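You operate a simulated robot arm through the tools that you are given. There is no shell and no other tool. Be economical: measure what you need, move in short steps, check, and stop when the job is done.

You are at the controls of a simulated two-armed robot. One attempt, no reset.

JOB
Stack the wooden box that says "72" from the top of the small table on top of the wooden box marked "65". Take the green card and put it on the low shelf of the island. Put one of the purple lens from the top of the big table on the clear reference disc. Put the green tag on the top of the big table away on the top of the inspection bench. Stack the pouch that says "57" from the top of the big table on top of the pouch marked "26". Put the orange lens marked "L62" from the top of the big table on the top of the tool cart and the orange lens labelled "R72" on the end of the big table. Any order will do. Set down upright: green card, green tag.
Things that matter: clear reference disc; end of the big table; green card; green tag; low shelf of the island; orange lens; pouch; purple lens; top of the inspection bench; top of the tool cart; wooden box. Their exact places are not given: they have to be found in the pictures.

The check looks at the end state, three seconds after you hand in, the way a careful person would. Anything else that was tipped, shoved, dropped, spilled or broken makes it a failure.

ROBOT AND FRAMES
Two 7-joint arms with two-finger parallel grippers on one trunk, on a base that drives. Base frame: it is fixed to the floor where the robot stands at the start and does not move with it; the origin is under the middle of the robot, x ahead of it, y to its left, z up. Units: cm, rad, N and s.
The left shoulder is at the start at [6.2, 19.6, 120.4], the right one opposite. With the tool pointing down near the work surface each hand reaches from about 10 to 68 cm from the robot's upright axis, wherever it stands, measured 20 degrees to its own side. Places, roughly: clear reference disc [25, -250, 75]; end of the big table (22x32 cm) [56, -172, 80]; green card [50, 0, 100]; green tag [0, -225, 75]; low shelf of the island [380, -200, 30]; orange lens [125, -200, 75]; pouch [0, -275, 75]; purple lens [0, -250, 75]; top of the inspection bench [70, 210, 80]; top of the tool cart [340, 50, 90]; wooden box [50, -50, 100]. Payload 1.57 kg a hand.
The TCP of each hand is the grasp point between the finger pads, 3 cm short of the fingertips. In the tool frame z runs along the fingers and y along their closing line. Largest opening 11 cm; finger width 2.4, thickness 1.2; the body of the gripper, 4.8 by 11.2 cm, starts 7.8 cm behind the TCP.
Orientation is that of the tool frame in the base frame, as [roll, pitch, yaw] about the fixed x, y, z axes, in that order (R = Rz(yaw) Ry(pitch) Rx(roll)). With the fingers straight down and closing along the base's y, the tool's x points along the base's -x, its y along +y and its z along -z.

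CONTROLS
- The arms move only by the tool servo_tool. It takes "left_targets", "right_targets" or both (then of equal length, played together; a hand with none holds still); each is a list of rows, each an object (a shift or turn left out is 0, a gripper value left out holds the last) with "xyz": the shift along the base's x, y, z in units of 100 mm (1.0 is 100 mm), a list of three; "delta_rot": the turn, a rotation vector about the base's x, y, z in units of 180 degrees (1.0 is 180 degrees), a list of three; "grip": the opening in per cent of the stroke, from 0 (shut) to 100 (fully open). In form: [{"xyz": [x, y, z], "delta_rot": [ax, ay, az], "grip": grip}, ...]. A call has 1 to 20 rows; each row is the pose to reach, as a shift and turn from the pose commanded when the call began. A call with a number of a shift or a turn outside -1 to 1 is refused whole. Rows are played at 5 a second. More than 5 cm and 0.15 rad between two rows, or a gripper value outside its range, and nothing of the call is played. A pose out of reach is approached as far as the arm can. The call stops where the force on the tool passes 40 N (or 10 N more than at its start, if that is more) or the arm is blocked; 0.2 s more then pass. The fingers move at their own pace (about 7.2 cm/s each) and stop on an object; they squeeze with about 43 N. The grip force told is the motor's: it shows also when the fingers shut on nothing. Time passes only in rows, and 0.2 s behind the last, so rows that repeat a pose let the fingers close. The reply holds the time, the measured pose of the TCP, the force on the tool along the base axes, the opening and the grip force, in the units named above and with some noise, with the torque about the TCP (base axes, N m) and any sound that the robot's microphone picked up.
- Cameras (640 x 400 px; columns grow to the right, rows downward): "scene" is now at [9.8, -3.72, 178.14]; the picture's right is [-0.49, -0.87, -0.00], its down [-0.71, 0.40, -0.58] and it looks along [0.51, -0.28, -0.81] (base axes); focal length 273 px, centre (320, 200). "left" rides on the left gripper at [7, -1.6, -14.1] in its tool frame; the picture's right is [0.23, 0.97, 0.00], its down [-0.85, 0.20, -0.48] and it looks along [-0.47, 0.11, 0.88] (tool axes); focal length 222 px, centre (320, 200). "right" rides on the right gripper at [7, 1.6, -14.1] in its tool frame; the picture's right is [-0.23, 0.97, 0.00], its down [-0.85, -0.20, -0.48] and it looks along [-0.47, -0.11, 0.88] (tool axes); focal length 222 px, centre (320, 200).
- get_image(camera): a new picture of that camera. It takes no simulated time.
- lift_body(by): slides the trunk up (or, below 0, down) by that many cm; the arms and the scene camera ride with it, the base frame stays. It gives what a move gives, with no picture.
- drive_base(legs): drives the robot by 1 to 6 legs, each [ahead, left, turn to the left] in cm, cm and rad, along the robot's own axes; the way and the turn of a leg run together, so that a leg with both is an arc; at most 150 cm and 3.142 rad a leg. The arms and the cameras ride along, it lands a little off, and it stops where it bumps. It gives what a move gives.
- turn_head(pan, tilt): turns the head with the scene camera to pan (to the left, within 1.501 rad either way) and tilt (down, from -0.506 to 1.204), counted from straight ahead of the robot. It gives what a move gives.
- locate(camera, pixels): for up to 12 pixels [column, row] of the newest picture of that camera ("zoom" is the newest enlarged one), the place [x, y, z] in the base frame of the surface seen there, good to about 0.2 cm. It takes no simulated time.
- inspect(camera, box): a new picture of the part [left, top, right, bottom] of that camera's present view, enlarged. It takes no simulated time.
- hand_in(): hands the job in; it is judged then, once.

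Work in short steps. Measure before you move; look again where a grasp or a placing could have gone wrong, and mend it. You have 138 turns and 172 pictures in all, those below and enlarged ones among them. Open the grippers and draw the arms clear of the work before you hand the job in, unless the task says otherwise.

The tools are called after "Emit:" by a JSON object that holds its "method" and its "body". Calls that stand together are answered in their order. servo_tool: Moves the arms, as the interface text tells. Its arguments: {"type":"object","properties":{"left_targets":{"type":"array","items":{"type":"object","properties":{"xyz":{"type":"array","items":{"type":"number"}},"delta_rot":{"type":"array","items":{"type":"number"}},"grip":{"type":"number"}}}},"right_targets":{"type":"array","items":{"type":"object","properties":{"xyz":{"type":"array","items":{"type":"number"}},"delta_rot":{"type":"array","items":{"type":"number"}},"grip":{"type":"number"}}}}},"required":[]} The other tools are called the same way: lift_body (by) slides the trunk up or down; drive_base (legs) drives the base; turn_head (pan, tilt) turns the head that bears the scene camera; get_image (camera) takes a picture; locate (camera, pixels) gives the place of the surface under pixels of a picture; inspect (camera, box) takes an enlarged picture of a part of a camera's view; hand_in () hands the job in.

At the start:

```text
time: 0.0
left_tcp_pos: [44.78, -3.94, 127.45]
left_tool_rot: [3.14, -0.001, 3.141]
left_wrist_force: [-0.4, 0.1, 0.0]
left_moment: [-0.02, -0.03, 0.0]
left_gripper_width: 11.0
left_finger_force: 0.0
right_tcp_pos: [28.67, -34.77, 124.87]
right_tool_rot: [3.141, -0.002, 3.14]
right_wrist_force: [1.1, -0.4, 1.2]
right_moment: [-0.01, 0.01, 0.0]
right_gripper_width: 11.0
right_finger_force: 0.0
trunk travel left (down, up): [-80.0, 19.0]
robot x, y, heading: [-0.13, -0.1, 0.003]
head pan, tilt: [-0.511, 0.946]
```

scene: 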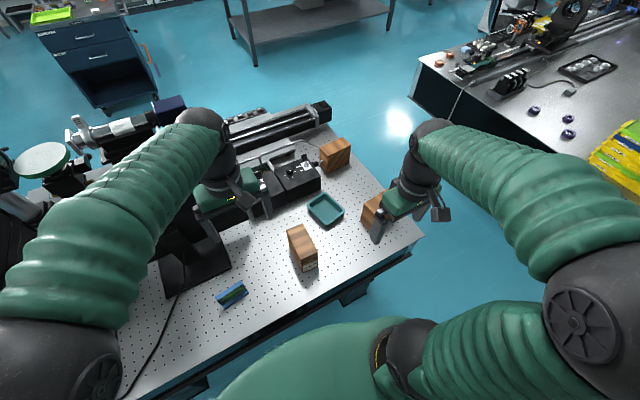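
right: 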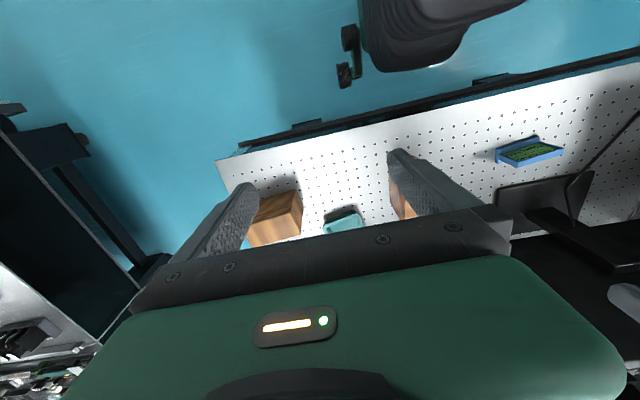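
left: 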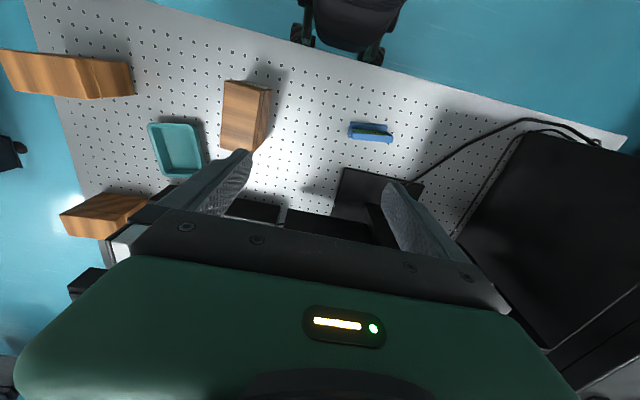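

The small table shows three wooden boxes at about (302,248), (335,155), (375,210) and the green card in a blue holder at (231,293). I'll enlarge these to read labels.

Emit:
{"method": "inspect", "body": {"camera": "scene", "box": [200, 120, 440, 310]}}

Emit:
{"method": "inspect", "body": {"camera": "left", "box": [0, 30, 420, 290]}}

Emit:
{"method": "locate", "body": {"camera": "scene", "pixels": [[300, 235], [309, 268], [335, 148], [343, 165], [372, 208], [325, 209], [231, 293], [240, 285], [222, 301], [270, 300]]}}

```text
2.11 times, centred on (320, 215) of scene
```

zoom: 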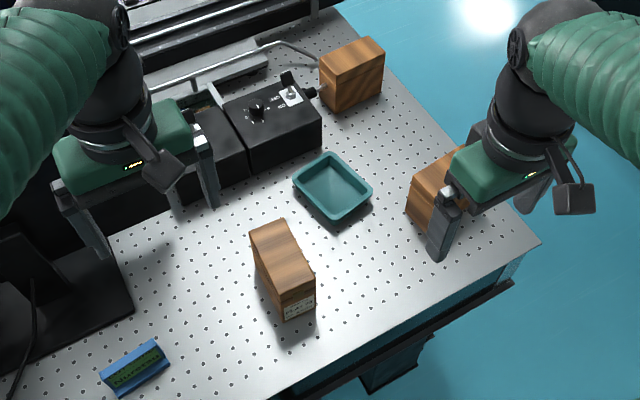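

```text
1.52 times, centred on (210, 160) of left
```

zoom: 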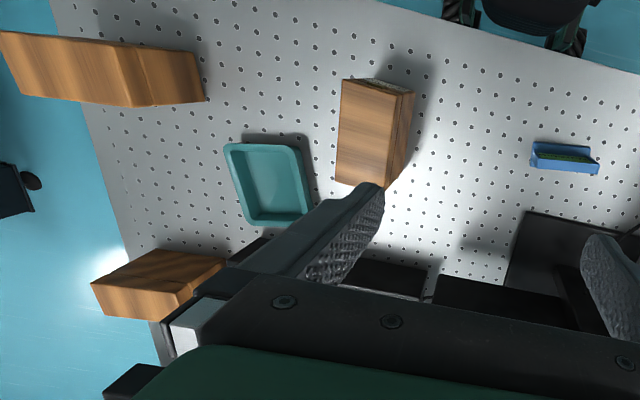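

```text
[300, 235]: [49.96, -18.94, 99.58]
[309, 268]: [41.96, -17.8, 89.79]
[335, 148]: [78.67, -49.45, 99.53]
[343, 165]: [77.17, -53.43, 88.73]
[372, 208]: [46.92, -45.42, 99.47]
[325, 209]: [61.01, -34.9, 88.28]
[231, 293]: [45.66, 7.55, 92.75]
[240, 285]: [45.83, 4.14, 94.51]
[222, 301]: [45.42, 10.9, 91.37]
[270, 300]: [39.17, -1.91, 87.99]
```

Box A's label is on its near face at (307,268). I enlarge it, and the card.

Emit:
{"method": "inspect", "body": {"camera": "scene", "box": [280, 220, 330, 280]}}

Emit:
{"method": "inspect", "body": {"camera": "scene", "box": [205, 275, 260, 312]}}

Emit:
{"method": "inspect", "body": {"camera": "scene", "box": [310, 130, 420, 240]}}

```text
6.67 times, centred on (305, 250) of scene
```

zoom: 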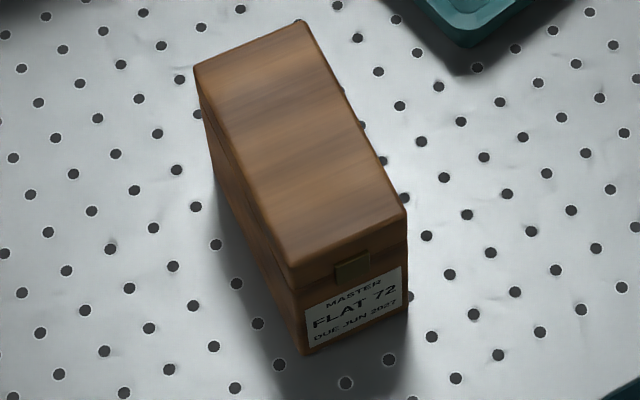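

```text
10.81 times, centred on (232, 294) of scene
```

zoom: 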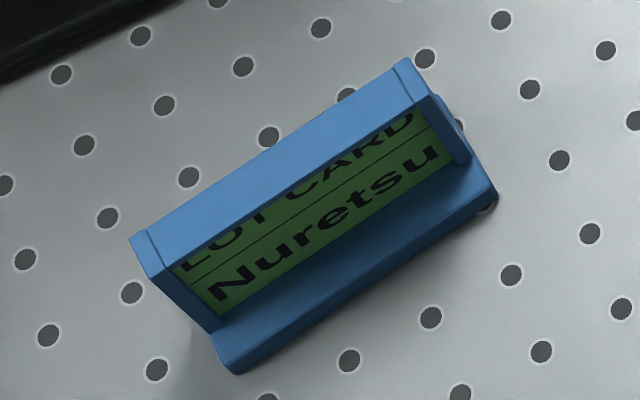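

```text
3.64 times, centred on (365, 185) of scene
```

zoom: 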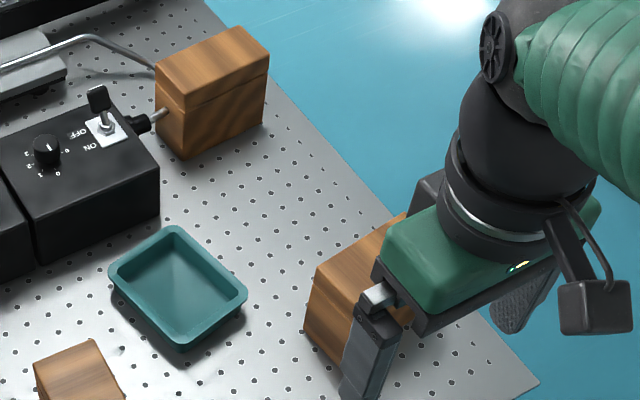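

Box A is "72". The labels of B (78,-50) and C (47,-47) face away, so I swing the right hand out to -y and roll it to look back at them.

Emit:
{"method": "servo_tool", "body": {"right_targets": [{"xyz": [0, -0.4, 0.2], "delta_rot": [0.04, 0, 0]}, {"xyz": [0, -0.8, 0.4], "delta_rot": [0.08, 0, 0]}, {"xyz": [0.1, -1.0, 0.6], "delta_rot": [0.12, 0, 0]}, {"xyz": [0.3, -1.0, 0.8], "delta_rot": [0.16, 0, 0]}, {"xyz": [0.5, -1.0, 1.0], "delta_rot": [0.2, 0, 0]}, {"xyz": [0.8, -1.0, 1.0], "delta_rot": [0.24, 0, 0]}, {"xyz": [1.0, -1.0, 1.0], "delta_rot": [0.28, 0, 0]}]}}

Emit:
{"method": "get_image", "body": {"camera": "right"}}

Emit:
{"method": "get_image", "body": {"camera": "scene"}}

```text
time: 1.6
left_tcp_pos: [44.49, -4.9, 127.74]
left_tool_rot: [3.135, 0.001, 3.139]
left_wrist_force: [-0.2, -1.3, -0.1]
left_moment: [0.05, -0.04, -0.01]
left_gripper_width: 11.0
left_finger_force: 0.0
right_tcp_pos: [37.92, -46.15, 134.22]
right_tool_rot: [2.258, -0.01, 3.129]
right_wrist_force: [1.0, 1.7, 1.6]
right_moment: [-0.21, 0.04, 0.11]
right_gripper_width: 11.02
right_finger_force: 0.2
trunk travel left (down, up): [-80.0, 19.0]
robot x, y, heading: [-0.0, 0.22, -0.004]
head pan, tilt: [-0.511, 0.946]
```

```text
163 pictures are left
```

right: 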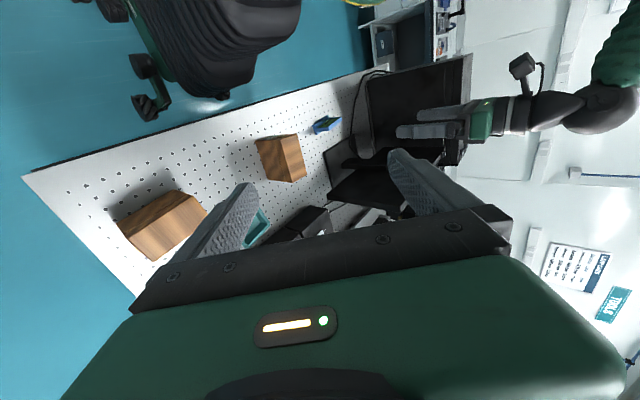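

```text
162 pictures are left
```

scene: 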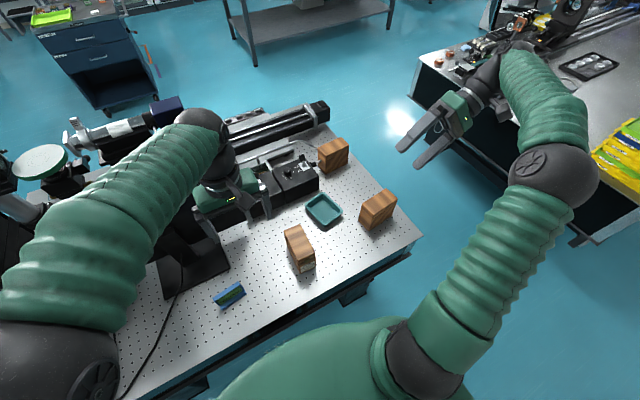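

C's end is now visible in the right camera at (150,240), so I enlarge there.

Emit:
{"method": "inspect", "body": {"camera": "right", "box": [90, 120, 330, 270]}}

Emit:
{"method": "inspect", "body": {"camera": "scene", "box": [300, 130, 420, 240]}}

```text
2.67 times, centred on (210, 195) of right
```

zoom: 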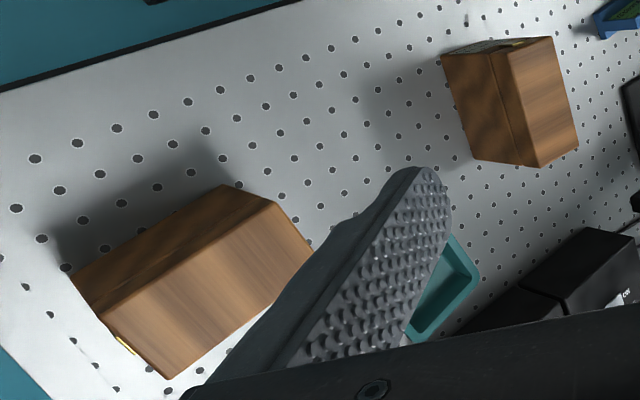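

```text
3.64 times, centred on (360, 185) of scene
```

zoom: 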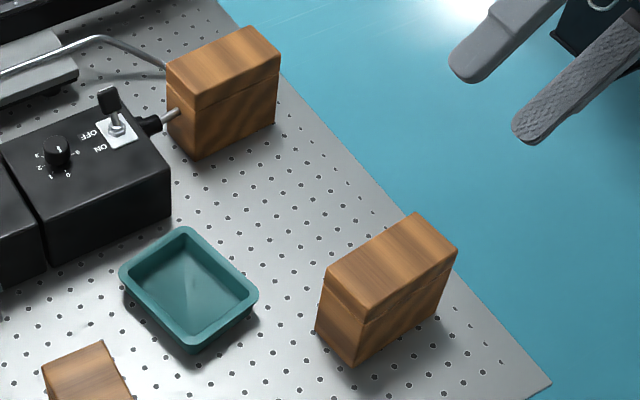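

C's latch and label are on its -y end. I move the hand further out to -y.

Emit:
{"method": "servo_tool", "body": {"right_targets": [{"xyz": [0.2, -0.4, 0], "delta_rot": [0.04, 0, 0]}, {"xyz": [0.4, -0.8, 0], "delta_rot": [0.06, 0, 0]}, {"xyz": [0.7, -1.0, -0.1], "delta_rot": [0.06, 0, 0]}, {"xyz": [0.9, -1.0, -0.3], "delta_rot": [0.06, 0, 0]}]}}

Emit:
{"method": "servo_tool", "body": {"right_targets": [{"xyz": [0.2, -0.4, 0]}, {"xyz": [0.3, -0.8, 0]}, {"xyz": [0.4, -1.0, -0.1]}, {"xyz": [0.6, -1.0, -0.3]}]}}

Emit:
{"method": "get_image", "body": {"camera": "right"}}

```text
time: 2.6
left_tcp_pos: [44.89, -4.3, 127.47]
left_tool_rot: [3.14, -0.001, 3.14]
left_wrist_force: [0.3, 0.1, 0.0]
left_moment: [-0.04, 0.0, 0.0]
left_gripper_width: 10.99
left_finger_force: 0.0
right_tcp_pos: [37.56, -44.7, 134.05]
right_tool_rot: [2.198, -0.028, 3.139]
right_wrist_force: [0.6, 0.4, -0.6]
right_moment: [-0.01, -0.02, 0.0]
right_gripper_width: 11.01
right_finger_force: 0.0
right hand out of reach, approached as far as the arm can: row 1, 2, 3, 4
trunk travel left (down, up): [-80.0, 19.0]
robot x, y, heading: [0.2, 0.22, -0.001]
head pan, tilt: [-0.511, 0.946]
```

```text
time: 3.6
left_tcp_pos: [44.95, -3.9, 127.52]
left_tool_rot: [-3.141, -0.001, -3.142]
left_wrist_force: [0.6, 0.4, -0.3]
left_moment: [-0.03, -0.03, -0.01]
left_gripper_width: 10.99
left_finger_force: 0.0
right_tcp_pos: [37.4, -44.51, 134.2]
right_tool_rot: [2.202, -0.027, 3.14]
right_wrist_force: [-0.4, 0.6, -0.1]
right_moment: [-0.01, 0.04, -0.01]
right_gripper_width: 11.01
right_finger_force: 0.1
right hand out of reach, approached as far as the arm can: row 1, 2, 3, 4
trunk travel left (down, up): [-80.0, 19.0]
robot x, y, heading: [-0.17, 0.0, 0.002]
head pan, tilt: [-0.511, 0.946]
```

```text
159 pictures are left
```

right: 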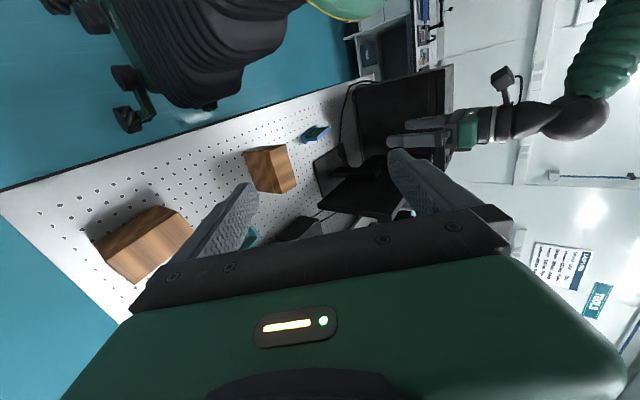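

The tilted hand is out of reach there. I return it to pointing down, then drive right 75 cm and look back with the head.

Emit:
{"method": "servo_tool", "body": {"right_targets": [{"delta_rot": [-0.045, 0, 0]}, {"xyz": [0, 0.2, 0], "delta_rot": [-0.09, 0, 0]}, {"xyz": [-0.2, 0.3, 0], "delta_rot": [-0.135, 0, 0]}, {"xyz": [-0.4, 0.4, 0], "delta_rot": [-0.18, 0, 0]}, {"xyz": [-0.6, 0.5, 0], "delta_rot": [-0.225, 0, 0]}, {"xyz": [-0.8, 0.6, 0], "delta_rot": [-0.27, 0, 0]}, {"xyz": [-1.0, 0.7, 0], "delta_rot": [-0.3, 0, 0]}]}}

Emit:
{"method": "drive_base", "body": {"legs": [[0, -75, 0]]}}

Emit:
{"method": "turn_head", "body": {"pan": 0.4, "tilt": 0.8}}

Emit:
{"method": "get_image", "body": {"camera": "scene"}}

```text
time: 5.2
left_tcp_pos: [44.7, -3.71, 127.55]
left_tool_rot: [-3.14, 0.003, 3.141]
left_wrist_force: [-0.1, 0.6, 1.3]
left_moment: [0.0, -0.02, 0.05]
left_gripper_width: 11.0
left_finger_force: 0.1
right_tcp_pos: [27.46, -37.65, 133.6]
right_tool_rot: [-3.137, -0.013, 3.121]
right_wrist_force: [-0.5, -0.3, -0.3]
right_moment: [0.0, -0.04, 0.01]
right_gripper_width: 11.0
right_finger_force: 0.0
trunk travel left (down, up): [-80.0, 19.0]
robot x, y, heading: [-0.01, 0.01, -0.006]
head pan, tilt: [-0.511, 0.946]
```

```text
time: 9.2
left_tcp_pos: [44.14, -78.37, 127.45]
left_tool_rot: [-3.139, -0.002, 3.128]
left_wrist_force: [-0.5, -0.8, -0.5]
left_moment: [0.0, 0.0, 0.02]
left_gripper_width: 11.0
left_finger_force: 0.0
right_tcp_pos: [26.52, -111.96, 133.75]
right_tool_rot: [-3.135, -0.018, 3.104]
right_wrist_force: [0.1, -0.1, 0.0]
right_moment: [0.02, -0.03, -0.01]
right_gripper_width: 11.01
right_finger_force: 0.0
trunk travel left (down, up): [-80.0, 19.0]
robot x, y, heading: [-0.96, -74.01, -0.012]
head pan, tilt: [-0.511, 0.946]
```

```text
time: 10.4
left_tcp_pos: [44.19, -79.02, 127.47]
left_tool_rot: [3.139, 0.0, 3.127]
left_wrist_force: [-0.8, -0.1, -0.1]
left_moment: [0.02, 0.0, 0.0]
left_gripper_width: 11.0
left_finger_force: 0.0
right_tcp_pos: [26.49, -112.8, 133.47]
right_tool_rot: [-3.141, -0.015, 3.104]
right_wrist_force: [0.0, -0.4, -1.0]
right_moment: [0.01, 0.01, 0.0]
right_gripper_width: 10.98
right_finger_force: 0.1
trunk travel left (down, up): [-80.0, 19.0]
robot x, y, heading: [-0.76, -74.58, -0.018]
head pan, tilt: [0.4, 0.799]
```

```text
158 pictures are left
```

scene: 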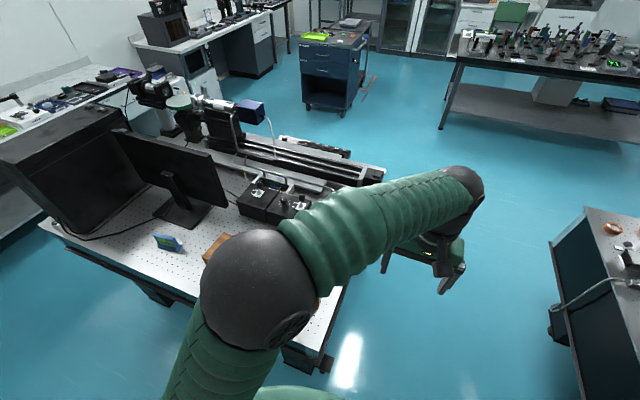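

The left arm blocks the head's view, but its hand is well placed at y=-79. I roll it to look toward +y.

Emit:
{"method": "servo_tool", "body": {"left_targets": [{"delta_rot": [0.045, 0, 0]}, {"delta_rot": [0.09, 0, 0]}, {"delta_rot": [0.135, 0, 0]}, {"delta_rot": [0.18, 0, 0]}, {"delta_rot": [0.225, 0, 0]}, {"delta_rot": [0.27, 0, 0]}, {"delta_rot": [0.3, 0, 0]}]}}

Emit:
{"method": "get_image", "body": {"camera": "left"}}

```text
time: 11.4
left_tcp_pos: [46.43, -73.57, 136.41]
left_tool_rot: [2.741, 0.134, -3.024]
left_wrist_force: [-0.7, 0.2, 0.3]
left_moment: [0.01, -0.02, -0.01]
left_gripper_width: 10.99
left_finger_force: 0.1
right_tcp_pos: [26.35, -112.24, 133.86]
right_tool_rot: [-3.138, -0.015, 3.105]
right_wrist_force: [0.5, 0.2, 0.7]
right_moment: [-0.01, 0.01, -0.03]
right_gripper_width: 10.98
right_finger_force: 0.1
trunk travel left (down, up): [-80.0, 19.0]
robot x, y, heading: [-0.29, -74.15, -0.016]
head pan, tilt: [0.4, 0.799]
stopped in row 5 (left hand): the arm was blocked; the commanded pose is now the measured one
```

```text
157 pictures are left
```

left: 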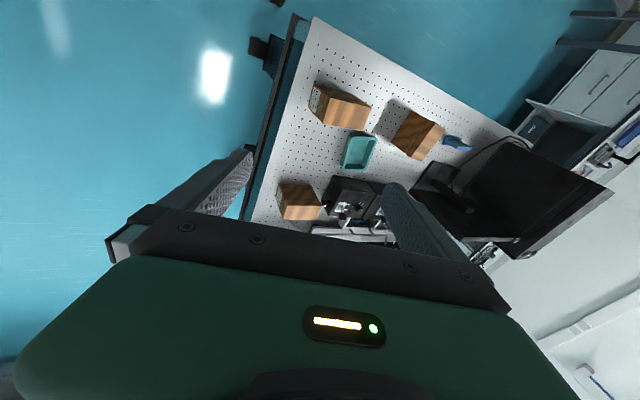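

C's label shows at (317,98); I zoom in on it and B.

Emit:
{"method": "inspect", "body": {"camera": "left", "box": [296, 70, 356, 130]}}

Emit:
{"method": "inspect", "body": {"camera": "left", "box": [255, 160, 345, 235]}}

```text
6.67 times, centred on (326, 100) of left
```

zoom: 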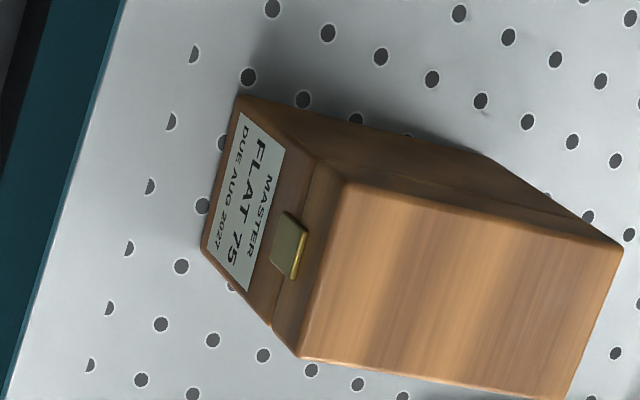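

```text
5.33 times, centred on (300, 198) of left
```

zoom: 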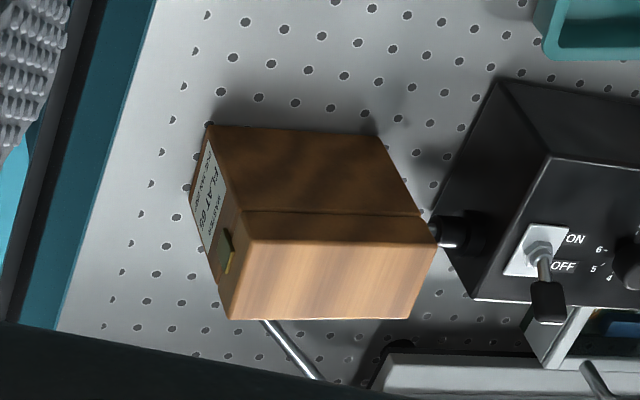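

C is "75". I zoom further into B's label.

Emit:
{"method": "inspect", "body": {"camera": "left", "box": [276, 182, 304, 214]}}

```text
12.50 times, centred on (290, 198) of left
```

zoom: 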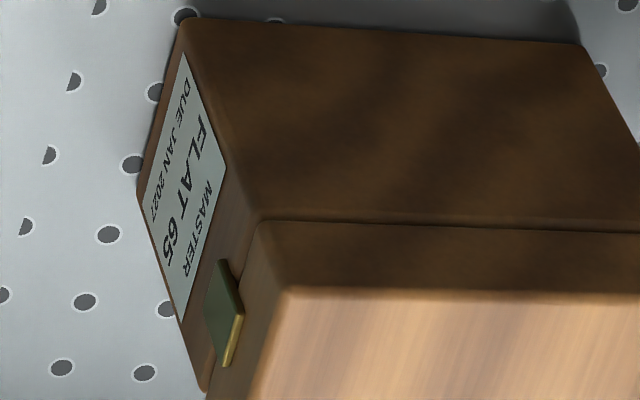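

B is "65", C is "75", A is "72". I straighten the left hand, go back in front of the small table, and look down at A and the card.

Emit:
{"method": "servo_tool", "body": {"left_targets": [{"xyz": [-0.1, 0, 0], "delta_rot": [-0.04, 0.014, -0.012]}, {"xyz": [-0.2, 0, 0], "delta_rot": [-0.08, 0.028, -0.024]}, {"xyz": [-0.4, 0.2, 0], "delta_rot": [-0.127, 0.043, -0.037]}, {"xyz": [-0.7, 0.5, 0], "delta_rot": [-0.127, 0.043, -0.037]}, {"xyz": [-0.9, 0.9, 0], "delta_rot": [-0.127, 0.043, -0.037]}]}}

Emit:
{"method": "drive_base", "body": {"legs": [[0, 66, 0.016]]}}

Emit:
{"method": "turn_head", "body": {"pan": 0.0, "tilt": 0.95}}

Emit:
{"method": "get_image", "body": {"camera": "scene"}}

```text
refused: row 3 steps farther than a row can; nothing moved
```

```text
time: 15.1
left_tcp_pos: [47.01, -7.78, 136.57]
left_tool_rot: [2.742, 0.136, -3.02]
left_wrist_force: [-0.7, -0.2, 0.1]
left_moment: [0.04, -0.03, -0.02]
left_gripper_width: 10.99
left_finger_force: 0.1
right_tcp_pos: [27.49, -46.39, 133.43]
right_tool_rot: [-3.141, -0.013, 3.117]
right_wrist_force: [-0.9, -1.1, -0.5]
right_moment: [0.02, -0.01, -0.01]
right_gripper_width: 11.0
right_finger_force: 0.0
trunk travel left (down, up): [-80.0, 19.0]
robot x, y, heading: [0.41, -7.77, -0.0]
head pan, tilt: [0.4, 0.799]
```

```text
time: 16.0
left_tcp_pos: [46.92, -7.47, 136.66]
left_tool_rot: [2.746, 0.14, -3.017]
left_wrist_force: [0.2, -0.1, 0.1]
left_moment: [0.0, 0.03, 0.02]
left_gripper_width: 10.99
left_finger_force: 0.1
right_tcp_pos: [27.39, -46.23, 133.39]
right_tool_rot: [3.141, -0.014, 3.118]
right_wrist_force: [0.4, -0.6, 0.0]
right_moment: [0.03, -0.02, -0.02]
right_gripper_width: 10.99
right_finger_force: 0.0
trunk travel left (down, up): [-80.0, 19.0]
robot x, y, heading: [0.2, -8.07, -0.004]
head pan, tilt: [0.0, 0.949]
```

```text
153 pictures are left
```

scene: 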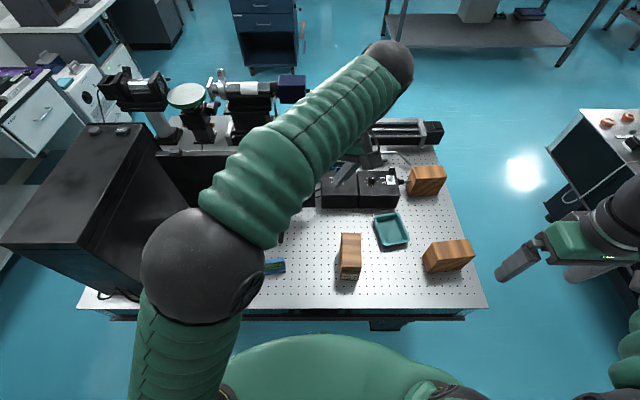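

Row 3 turned too far. I redo it with smaller steps and measure the corners of A, the card, B and the table edge.

Emit:
{"method": "servo_tool", "body": {"left_targets": [{"xyz": [-0.1, 0.1, 0], "delta_rot": [-0.03, 0.01, -0.009]}, {"xyz": [-0.2, 0.2, 0], "delta_rot": [-0.06, 0.02, -0.018]}, {"xyz": [-0.4, 0.5, 0], "delta_rot": [-0.09, 0.03, -0.027]}, {"xyz": [-0.6, 0.9, 0], "delta_rot": [-0.12, 0.043, -0.037]}, {"xyz": [-0.9, 1.0, 0], "delta_rot": [-0.127, 0.043, -0.037]}, {"xyz": [-1.0, 1.0, 0], "delta_rot": [-0.127, 0.043, -0.037]}]}}

Emit:
{"method": "inspect", "body": {"camera": "scene", "box": [310, 150, 490, 300]}}

Emit:
{"method": "inspect", "body": {"camera": "scene", "box": [250, 215, 370, 300]}}

```text
time: 17.4
left_tcp_pos: [36.87, 2.83, 136.32]
left_tool_rot: [3.134, -0.028, -3.117]
left_wrist_force: [0.2, 0.2, 0.8]
left_moment: [0.03, 0.0, 0.02]
left_gripper_width: 11.0
left_finger_force: 0.0
right_tcp_pos: [27.42, -45.94, 133.6]
right_tool_rot: [-3.138, -0.014, 3.117]
right_wrist_force: [0.2, 0.4, 0.0]
right_moment: [0.05, 0.01, 0.0]
right_gripper_width: 11.0
right_finger_force: 0.0
trunk travel left (down, up): [-80.0, 19.0]
robot x, y, heading: [-0.27, -7.94, -0.002]
head pan, tilt: [0.0, 0.949]
```

```text
2.67 times, centred on (400, 225) of scene
```

zoom: 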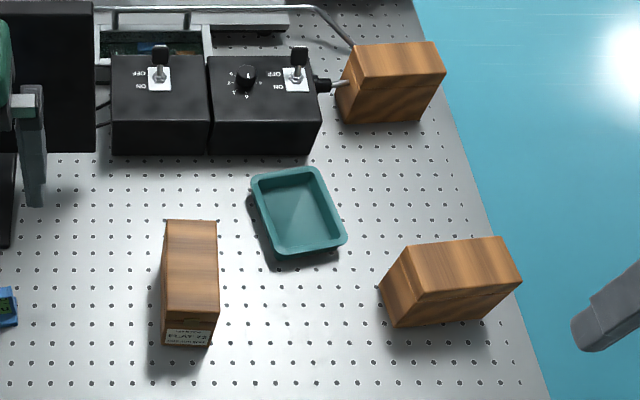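

```text
4.71 times, centred on (310, 258) of scene
```

zoom: 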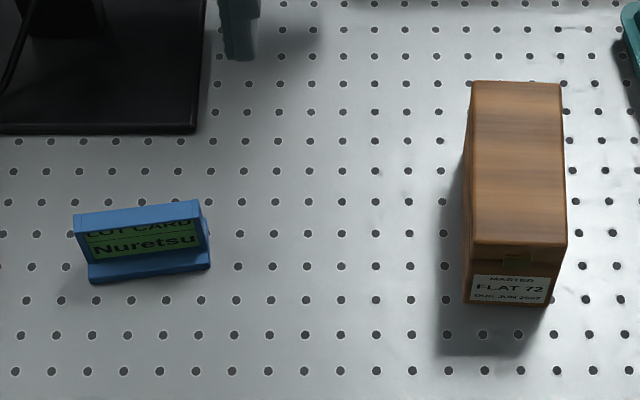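

I locate A's top corners and the card's outline in the last zoom.

Emit:
{"method": "locate", "body": {"camera": "zoom", "pixels": [[478, 87], [556, 87], [561, 238], [476, 238], [80, 222], [196, 206], [92, 276], [206, 264], [135, 214], [135, 208], [145, 265], [320, 200]]}}

Emit:
{"method": "get_image", "body": {"camera": "scene"}}

Emit:
{"method": "locate", "body": {"camera": "scene", "pixels": [[411, 168], [432, 167], [442, 176], [411, 179], [420, 194], [484, 304], [290, 306], [440, 150], [435, 194]]}}

Emit:
{"method": "get_image", "body": {"camera": "left"}}

```text
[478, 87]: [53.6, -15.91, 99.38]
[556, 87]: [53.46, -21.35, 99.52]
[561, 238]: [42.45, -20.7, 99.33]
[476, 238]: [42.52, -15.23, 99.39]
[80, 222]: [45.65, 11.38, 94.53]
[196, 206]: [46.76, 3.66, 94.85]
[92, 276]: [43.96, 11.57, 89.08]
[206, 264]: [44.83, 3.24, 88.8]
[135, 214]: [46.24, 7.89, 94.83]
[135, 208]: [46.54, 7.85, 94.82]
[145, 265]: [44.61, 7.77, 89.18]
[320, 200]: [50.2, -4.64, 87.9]
```

```text
150 pictures are left
```

scene: 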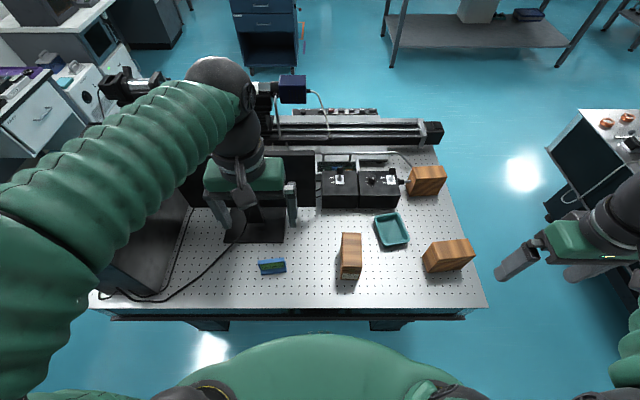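

```text
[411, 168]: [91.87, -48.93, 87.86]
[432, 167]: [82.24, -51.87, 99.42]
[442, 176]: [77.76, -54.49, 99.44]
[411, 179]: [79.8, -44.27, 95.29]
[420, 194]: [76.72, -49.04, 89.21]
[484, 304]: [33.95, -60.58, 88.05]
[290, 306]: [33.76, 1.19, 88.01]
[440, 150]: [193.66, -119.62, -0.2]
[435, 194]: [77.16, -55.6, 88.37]
```

```text
149 pictures are left
```

left: 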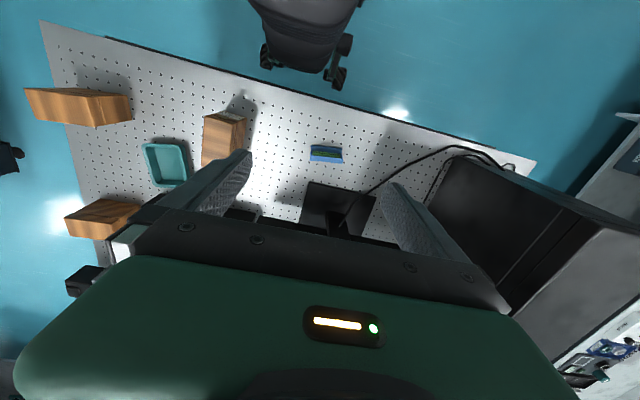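

A is centred at about (48,-18.3), long axis along x, top z 99.4. The card is at about (45.6,7.6), 8 cm wide along y, yaw about 0.14. I'll hold the card by its ends with the left hand pitched forward 45° so it can go into the low shelf; first yaw, lower and tilt.

Emit:
{"method": "servo_tool", "body": {"left_targets": [{"xyz": [0, 0.1, -0.4], "delta_rot": [0, 0, 0.037]}, {"xyz": [0, 0.2, -0.8], "delta_rot": [0, 0, 0.037]}, {"xyz": [0, 0.3, -1.0], "delta_rot": [0, 0, 0.037]}]}}

Emit:
{"method": "servo_tool", "body": {"left_targets": [{"xyz": [0, 0, -0.2], "delta_rot": [0.006, -0.042, 0]}, {"xyz": [0, 0, -0.4], "delta_rot": [0.012, -0.084, 0]}, {"xyz": [0, 0, -0.6], "delta_rot": [0.018, -0.126, 0]}, {"xyz": [0, 0, -0.8], "delta_rot": [0.024, -0.168, 0]}, {"xyz": [0, 0, -0.9], "delta_rot": [0.03, -0.21, 0]}, {"xyz": [0, 0, -1.0], "delta_rot": [0.036, -0.25, 0]}]}}

```text
time: 18.2
left_tcp_pos: [36.9, 5.57, 126.44]
left_tool_rot: [3.135, -0.032, -3.001]
left_wrist_force: [0.0, -0.3, -0.1]
left_moment: [-0.02, 0.0, 0.0]
left_gripper_width: 10.97
left_finger_force: 0.0
right_tcp_pos: [27.66, -45.86, 133.63]
right_tool_rot: [-3.137, -0.014, 3.118]
right_wrist_force: [0.5, -0.5, 0.2]
right_moment: [0.05, -0.02, 0.03]
right_gripper_width: 10.99
right_finger_force: 0.1
trunk travel left (down, up): [-80.0, 19.0]
robot x, y, heading: [0.29, -8.12, -0.004]
head pan, tilt: [0.0, 0.949]
```

```text
time: 19.6
left_tcp_pos: [43.15, 1.4, 118.73]
left_tool_rot: [3.129, 0.759, -3.005]
left_wrist_force: [0.9, -0.3, 0.1]
left_moment: [0.03, 0.03, 0.02]
left_gripper_width: 11.01
left_finger_force: 0.0
left hand out of reach, approached as far as the arm can: row 4, 5, 6
right_tcp_pos: [27.65, -46.0, 133.59]
right_tool_rot: [-3.141, -0.016, 3.118]
right_wrist_force: [-0.1, 0.8, 0.0]
right_moment: [0.05, -0.01, -0.04]
right_gripper_width: 11.01
right_finger_force: 0.1
trunk travel left (down, up): [-80.0, 19.0]
robot x, y, heading: [0.01, -7.96, -0.0]
head pan, tilt: [0.0, 0.949]
```

The tilted hand is too near the body. I back the base up 12 cm and lower the trunk 16 cm.

Emit:
{"method": "drive_base", "body": {"legs": [[-12, 0, 0]]}}

Emit:
{"method": "lift_body", "body": {"by": -16}}

```text
time: 20.8
left_tcp_pos: [31.68, 1.73, 118.6]
left_tool_rot: [3.13, 0.756, -3.0]
left_wrist_force: [0.3, 0.4, 0.0]
left_moment: [-0.01, -0.04, -0.01]
left_gripper_width: 10.98
left_finger_force: 0.1
right_tcp_pos: [16.08, -45.83, 133.5]
right_tool_rot: [-3.139, -0.017, 3.119]
right_wrist_force: [0.9, -0.6, 0.4]
right_moment: [0.02, 0.04, 0.04]
right_gripper_width: 11.03
right_finger_force: 0.1
trunk travel left (down, up): [-80.0, 19.0]
robot x, y, heading: [-12.02, -7.95, 0.001]
head pan, tilt: [0.0, 0.949]
```

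```text
time: 22.7
left_tcp_pos: [31.05, 1.81, 102.89]
left_tool_rot: [3.133, 0.762, -3.001]
left_wrist_force: [-0.5, 0.2, -0.6]
left_moment: [-0.02, 0.01, 0.06]
left_gripper_width: 11.0
left_finger_force: 0.0
right_tcp_pos: [15.49, -45.82, 117.54]
right_tool_rot: [-3.138, -0.013, 3.119]
right_wrist_force: [0.5, 0.1, 0.1]
right_moment: [0.07, -0.01, 0.01]
right_gripper_width: 10.99
right_finger_force: 0.0
trunk travel left (down, up): [-64.0, 35.0]
robot x, y, heading: [-12.17, -7.96, -0.006]
head pan, tilt: [0.0, 0.949]
```

The left TCP is at (31,1.8,102.9). I move to the pre-grasp at (37.2,6.4,100.5).

Emit:
{"method": "servo_tool", "body": {"left_targets": [{"xyz": [0.2, 0.3, 0]}, {"xyz": [0.4, 0.46, -0.1]}, {"xyz": [0.62, 0.46, -0.24]}, {"xyz": [0.62, 0.46, -0.24]}]}}

Emit:
{"method": "get_image", "body": {"camera": "left"}}

Emit:
{"method": "get_image", "body": {"camera": "scene"}}

```text
time: 23.7
left_tcp_pos: [37.12, 6.19, 100.4]
left_tool_rot: [3.13, 0.764, -3.001]
left_wrist_force: [0.0, -0.2, 0.2]
left_moment: [0.02, -0.01, -0.01]
left_gripper_width: 10.97
left_finger_force: 0.0
right_tcp_pos: [15.41, -45.87, 117.58]
right_tool_rot: [-3.138, -0.012, 3.118]
right_wrist_force: [-0.5, -0.3, 0.2]
right_moment: [-0.01, -0.04, -0.01]
right_gripper_width: 11.02
right_finger_force: 0.1
trunk travel left (down, up): [-64.0, 35.0]
robot x, y, heading: [-11.82, -8.08, -0.001]
head pan, tilt: [0.0, 0.949]
```

```text
148 pictures are left
```

left: 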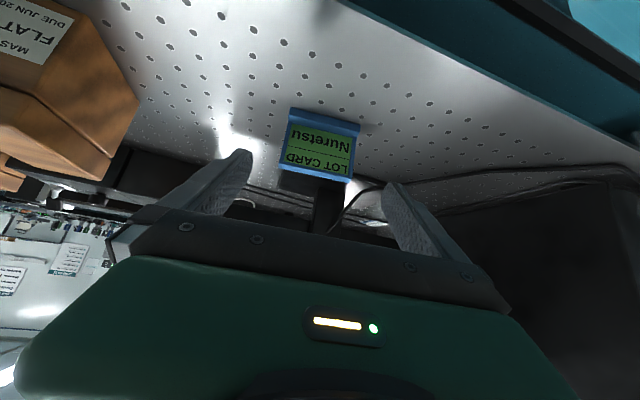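

```text
147 pictures are left
```

scene: 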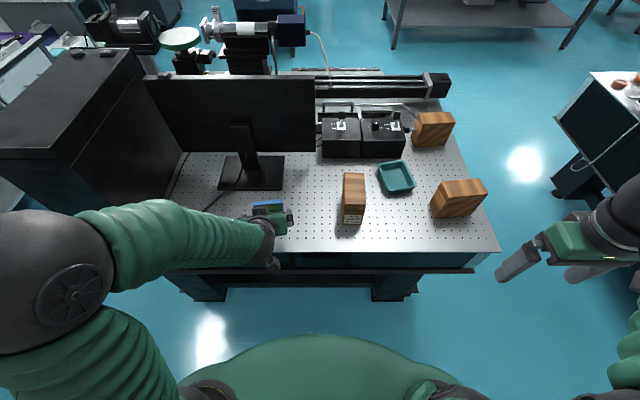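

The card sits centred between the fingers in the left view at (320,145). I advance along the tool axis and close.

Emit:
{"method": "servo_tool", "body": {"left_targets": [{"xyz": [0.28, 0.04, -0.28]}, {"xyz": [0.56, 0.08, -0.56]}, {"xyz": [0.75, 0.11, -0.75]}, {"xyz": [0.86, 0.13, -0.84]}, {"xyz": [0.86, 0.13, -0.84]}]}}

Emit:
{"method": "inspect", "body": {"camera": "scene", "box": [220, 170, 340, 270]}}

Emit:
{"method": "get_image", "body": {"camera": "left"}}

```text
time: 24.9
left_tcp_pos: [45.9, 7.64, 91.92]
left_tool_rot: [3.132, 0.764, -3.001]
left_wrist_force: [0.4, 0.1, 0.4]
left_moment: [0.01, 0.0, 0.02]
left_gripper_width: 10.99
left_finger_force: 0.1
right_tcp_pos: [15.54, -45.89, 117.59]
right_tool_rot: [-3.138, -0.013, 3.119]
right_wrist_force: [0.1, 0.7, 0.3]
right_moment: [0.0, 0.0, -0.03]
right_gripper_width: 11.0
right_finger_force: 0.1
trunk travel left (down, up): [-64.0, 35.0]
robot x, y, heading: [-11.68, -7.93, -0.006]
head pan, tilt: [0.0, 0.949]
```

```text
4.00 times, centred on (280, 220) of scene
```

zoom: 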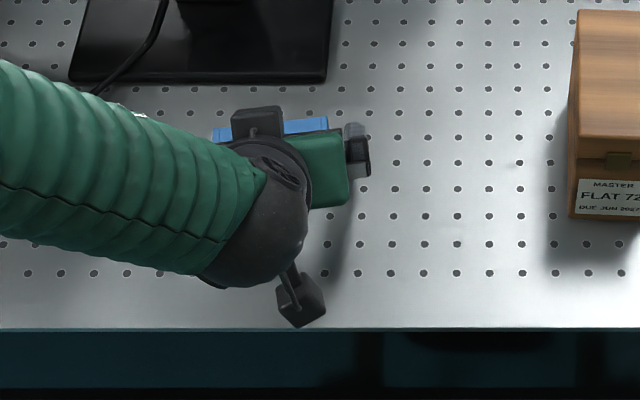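

```text
145 pictures are left
```

left: 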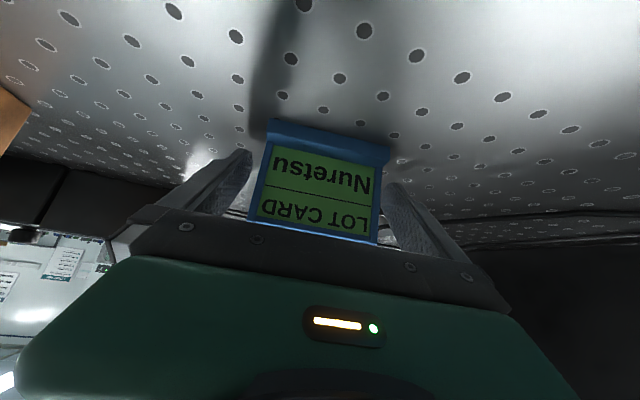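

The card is between the fingers, so I close and then lift straight up.

Emit:
{"method": "servo_tool", "body": {"left_targets": [{"grip": 0}, {"grip": 0}, {"grip": 0}, {"grip": 0}, {"xyz": [0, 0, 0.3], "grip": 0}, {"xyz": [0, 0, 0.7], "grip": 0}, {"xyz": [0, 0, 1.0], "grip": 0}]}}

Emit:
{"method": "get_image", "body": {"camera": "left"}}

```text
time: 26.5
left_tcp_pos: [45.93, 7.66, 101.94]
left_tool_rot: [3.129, 0.763, -2.999]
left_wrist_force: [-0.2, -0.4, -0.7]
left_moment: [0.01, 0.01, 0.01]
left_gripper_width: 8.43
left_finger_force: 43.6
right_tcp_pos: [15.41, -45.93, 117.64]
right_tool_rot: [-3.142, -0.011, 3.117]
right_wrist_force: [1.3, 0.3, -0.1]
right_moment: [0.05, 0.01, 0.01]
right_gripper_width: 11.0
right_finger_force: 0.0
trunk travel left (down, up): [-64.0, 35.0]
robot x, y, heading: [-11.78, -8.17, -0.002]
head pan, tilt: [0.0, 0.949]
```

```text
144 pictures are left
```

left: 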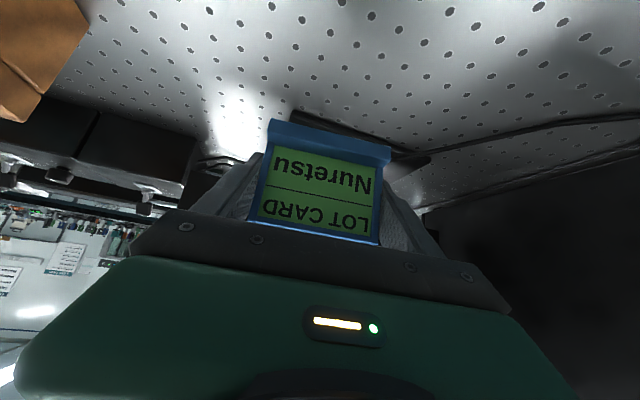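

The card is held (width 8.4). I retract the left hand while bringing the right one toward A, then drive closer.

Emit:
{"method": "servo_tool", "body": {"left_targets": [{"xyz": [-0.3, 0, 0.3]}, {"xyz": [-0.6, 0, 0.6]}, {"xyz": [-0.9, 0.1, 0.7]}, {"xyz": [-1.0, 0.1, 0.8]}], "right_targets": [{"xyz": [0.25, 0.25, 0]}, {"xyz": [0.5, 0.5, 0]}, {"xyz": [0.75, 0.75, 0]}, {"xyz": [1.0, 1.0, 0]}]}}

Emit:
{"method": "drive_base", "body": {"legs": [[9, 0, 0]]}}

Emit:
{"method": "servo_tool", "body": {"right_targets": [{"xyz": [0.25, 0.25, 0]}, {"xyz": [0.5, 0.5, 0]}, {"xyz": [0.75, 0.75, 0]}, {"xyz": [1.0, 1.0, 0]}]}}

Emit:
{"method": "get_image", "body": {"camera": "scene"}}

Emit:
{"method": "get_image", "body": {"camera": "right"}}

```text
time: 27.5
left_tcp_pos: [35.62, 8.76, 109.81]
left_tool_rot: [3.132, 0.761, -3.0]
left_wrist_force: [-0.4, -0.1, -0.3]
left_moment: [0.0, 0.03, -0.02]
left_gripper_width: 8.38
left_finger_force: 43.1
right_tcp_pos: [25.77, -35.77, 117.74]
right_tool_rot: [-3.137, -0.013, 3.117]
right_wrist_force: [-0.9, -0.3, 0.3]
right_moment: [-0.02, -0.02, 0.02]
right_gripper_width: 11.02
right_finger_force: 0.0
trunk travel left (down, up): [-64.0, 35.0]
robot x, y, heading: [-11.7, -7.65, -0.001]
head pan, tilt: [0.0, 0.949]
```

```text
time: 28.6
left_tcp_pos: [44.19, 8.66, 109.76]
left_tool_rot: [3.129, 0.765, -3.001]
left_wrist_force: [-1.1, 0.2, -0.3]
left_moment: [-0.01, -0.02, 0.01]
left_gripper_width: 8.4
left_finger_force: 42.7
right_tcp_pos: [34.16, -36.07, 117.97]
right_tool_rot: [-3.139, -0.01, 3.117]
right_wrist_force: [-0.2, -0.1, 0.5]
right_moment: [0.0, -0.02, 0.01]
right_gripper_width: 11.01
right_finger_force: 0.1
trunk travel left (down, up): [-64.0, 35.0]
robot x, y, heading: [-2.85, -7.59, -0.006]
head pan, tilt: [0.0, 0.949]
```

```text
time: 29.6
left_tcp_pos: [44.56, 8.74, 109.73]
left_tool_rot: [3.129, 0.76, -3.001]
left_wrist_force: [0.3, 0.1, 0.3]
left_moment: [-0.01, 0.0, -0.04]
left_gripper_width: 8.4
left_finger_force: 43.3
right_tcp_pos: [44.44, -26.06, 117.68]
right_tool_rot: [-3.139, -0.015, 3.115]
right_wrist_force: [1.6, 0.5, -0.6]
right_moment: [-0.02, 0.02, -0.01]
right_gripper_width: 11.0
right_finger_force: 0.0
trunk travel left (down, up): [-64.0, 35.0]
robot x, y, heading: [-3.01, -8.18, -0.004]
head pan, tilt: [0.0, 0.949]
```

```text
143 pictures are left
```

scene: 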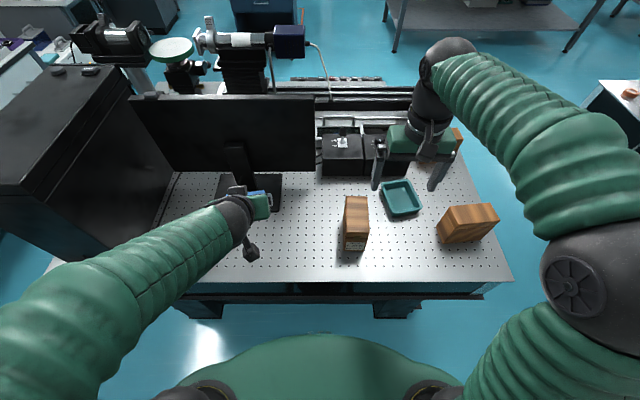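

```text
142 pictures are left
```

right: 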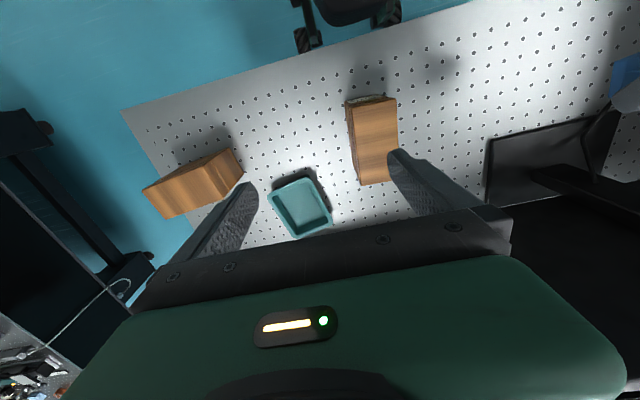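

I move the right hand over A's centre (48,-18.3) with a small yaw and go partway down.

Emit:
{"method": "servo_tool", "body": {"right_targets": [{"xyz": [0.18, 0.39, 0], "delta_rot": [0, 0, -0.0105]}, {"xyz": [0.36, 0.78, 0], "delta_rot": [0, 0, -0.0105]}, {"xyz": [0.36, 0.78, -0.4], "delta_rot": [0, 0, -0.0105]}, {"xyz": [0.36, 0.78, -0.8], "delta_rot": [0, 0, -0.0105]}, {"xyz": [0.36, 0.78, -1.0], "delta_rot": [0, 0, -0.0105]}, {"xyz": [0.36, 0.78, -1.0], "delta_rot": [0, 0, -0.0105]}]}}

Emit:
{"method": "get_image", "body": {"camera": "right"}}

Emit:
{"method": "get_image", "body": {"camera": "scene"}}

```text
time: 31.0
left_tcp_pos: [44.4, 8.79, 109.77]
left_tool_rot: [3.135, 0.763, -2.998]
left_wrist_force: [-0.2, 0.8, -1.0]
left_moment: [-0.01, 0.01, 0.02]
left_gripper_width: 8.41
left_finger_force: 42.9
right_tcp_pos: [47.91, -17.78, 108.07]
right_tool_rot: [-3.138, -0.014, 3.084]
right_wrist_force: [-0.8, -0.1, 0.0]
right_moment: [0.02, 0.01, -0.04]
right_gripper_width: 11.01
right_finger_force: 0.0
trunk travel left (down, up): [-64.0, 35.0]
robot x, y, heading: [-3.12, -7.96, -0.003]
head pan, tilt: [0.0, 0.949]
```

```text
141 pictures are left
```

right: 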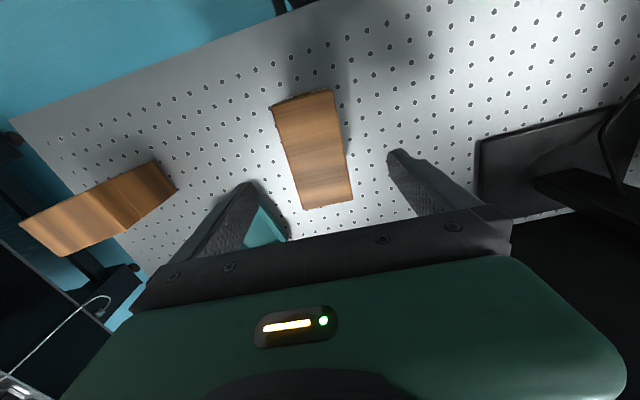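

```text
140 pictures are left
```

scene: 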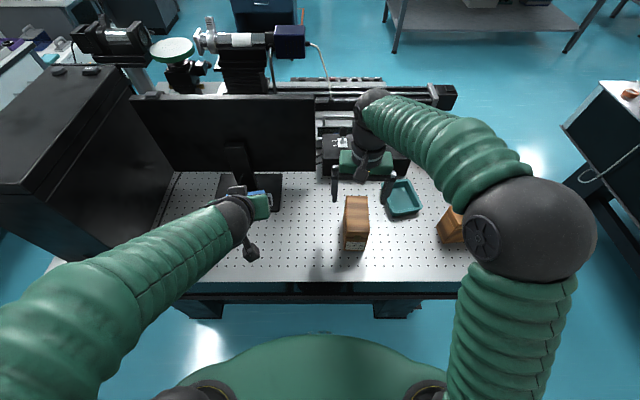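

Projected TCP falls near (321,150) and the box top centre is at (312,150), so I shift y by -0.6 and descend to z 95.

Emit:
{"method": "servo_tool", "body": {"right_targets": [{"xyz": [0, -0.06, 0]}, {"xyz": [0, -0.06, -0.4]}, {"xyz": [0, -0.06, -0.8]}, {"xyz": [0, -0.06, -1.0]}]}}

Emit:
{"method": "servo_tool", "body": {"right_targets": [{"xyz": [0, 0, -0.3]}, {"xyz": [0, 0, -0.3], "grip": 0}, {"xyz": [0, 0, -0.3], "grip": 0}, {"xyz": [0, 0, -0.3], "grip": 0}, {"xyz": [0, 0, -0.3], "grip": 0}, {"xyz": [0, 0, -0.3], "grip": 0}]}}

Emit:
{"method": "get_image", "body": {"camera": "right"}}

```text
time: 32.0
left_tcp_pos: [44.49, 8.72, 109.76]
left_tool_rot: [3.131, 0.76, -3.0]
left_wrist_force: [0.1, -0.2, -1.1]
left_moment: [0.01, 0.01, 0.0]
left_gripper_width: 8.4
left_finger_force: 43.8
right_tcp_pos: [47.83, -18.48, 97.84]
right_tool_rot: [-3.138, -0.011, 3.083]
right_wrist_force: [0.8, -0.2, 0.1]
right_moment: [-0.01, -0.02, 0.0]
right_gripper_width: 11.01
right_finger_force: 0.1
trunk travel left (down, up): [-64.0, 35.0]
robot x, y, heading: [-3.23, -7.71, -0.002]
head pan, tilt: [0.0, 0.949]
```

```text
time: 33.4
left_tcp_pos: [44.49, 8.73, 109.84]
left_tool_rot: [3.132, 0.762, -2.999]
left_wrist_force: [0.2, -0.7, 0.0]
left_moment: [-0.01, -0.03, 0.0]
left_gripper_width: 8.4
left_finger_force: 43.3
right_tcp_pos: [47.85, -18.71, 94.66]
right_tool_rot: [-3.138, -0.014, 3.086]
right_wrist_force: [-1.3, 0.7, 0.5]
right_moment: [0.1, -0.07, 0.04]
right_gripper_width: 6.19
right_finger_force: 43.3
trunk travel left (down, up): [-64.0, 35.0]
robot x, y, heading: [-2.69, -7.74, 0.0]
head pan, tilt: [0.0, 0.949]
```

```text
139 pictures are left
```

right: 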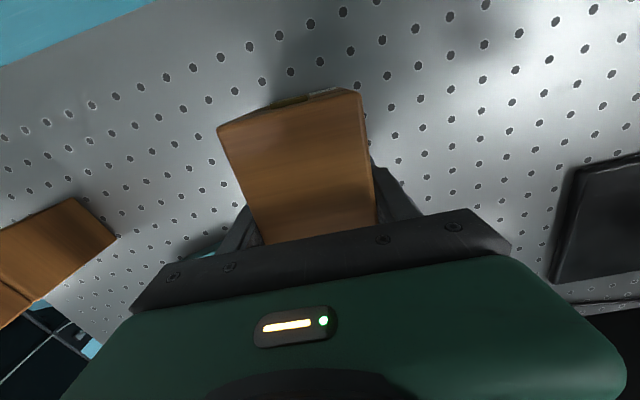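

A is held (6.2 wide). I lift the trunk 20 cm, back off, and look for the gap between the tables.

Emit:
{"method": "lift_body", "body": {"by": 20}}

Emit:
{"method": "drive_base", "body": {"legs": [[-25, 0, 0], [0, -60, 0]]}}

Emit:
{"method": "turn_head", "body": {"pan": -0.5, "tilt": 0.6}}

Emit:
{"method": "get_image", "body": {"camera": "scene"}}

```text
time: 35.5
left_tcp_pos: [44.66, 8.77, 129.8]
left_tool_rot: [3.13, 0.762, -3.002]
left_wrist_force: [0.5, -0.6, -0.9]
left_moment: [-0.02, -0.01, -0.01]
left_gripper_width: 8.39
left_finger_force: 42.6
right_tcp_pos: [48.1, -18.68, 114.73]
right_tool_rot: [-3.137, -0.015, 3.085]
right_wrist_force: [-0.6, -0.6, -3.8]
right_moment: [0.0, 0.02, -0.03]
right_gripper_width: 6.2
right_finger_force: 43.2
trunk travel left (down, up): [-84.0, 15.0]
robot x, y, heading: [-3.02, -7.7, -0.006]
head pan, tilt: [0.0, 0.949]
```

```text
time: 40.4
left_tcp_pos: [19.1, -49.65, 129.7]
left_tool_rot: [3.136, 0.762, -2.978]
left_wrist_force: [-0.6, -0.4, -1.0]
left_moment: [-0.01, 0.0, -0.03]
left_gripper_width: 8.4
left_finger_force: 43.0
right_tcp_pos: [23.07, -77.11, 114.57]
right_tool_rot: [-3.134, -0.016, 3.102]
right_wrist_force: [-0.3, 0.1, -3.8]
right_moment: [0.01, 0.02, 0.02]
right_gripper_width: 6.2
right_finger_force: 42.9
trunk travel left (down, up): [-84.0, 15.0]
robot x, y, heading: [-28.21, -67.89, 0.017]
head pan, tilt: [0.0, 0.949]
```

```text
time: 41.3
left_tcp_pos: [19.04, -49.92, 129.8]
left_tool_rot: [3.134, 0.763, -2.979]
left_wrist_force: [0.6, -0.4, 0.0]
left_moment: [0.01, -0.01, -0.02]
left_gripper_width: 8.39
left_finger_force: 43.3
right_tcp_pos: [22.97, -77.39, 114.81]
right_tool_rot: [-3.138, -0.012, 3.102]
right_wrist_force: [0.0, 0.0, -4.3]
right_moment: [0.0, -0.01, 0.0]
right_gripper_width: 6.19
right_finger_force: 42.7
trunk travel left (down, up): [-84.0, 15.0]
robot x, y, heading: [-28.38, -67.8, 0.018]
head pan, tilt: [-0.499, 0.6]
```

```text
138 pictures are left
```

scene: 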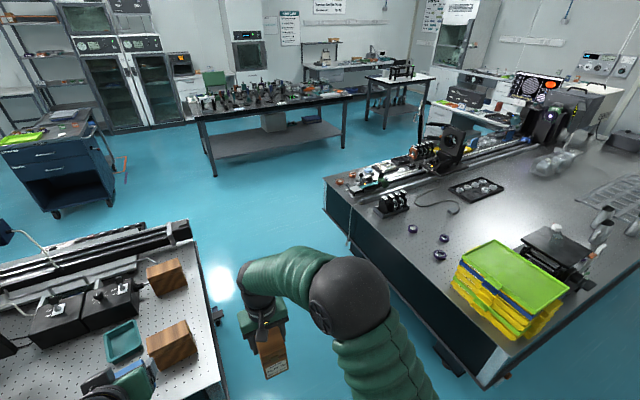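

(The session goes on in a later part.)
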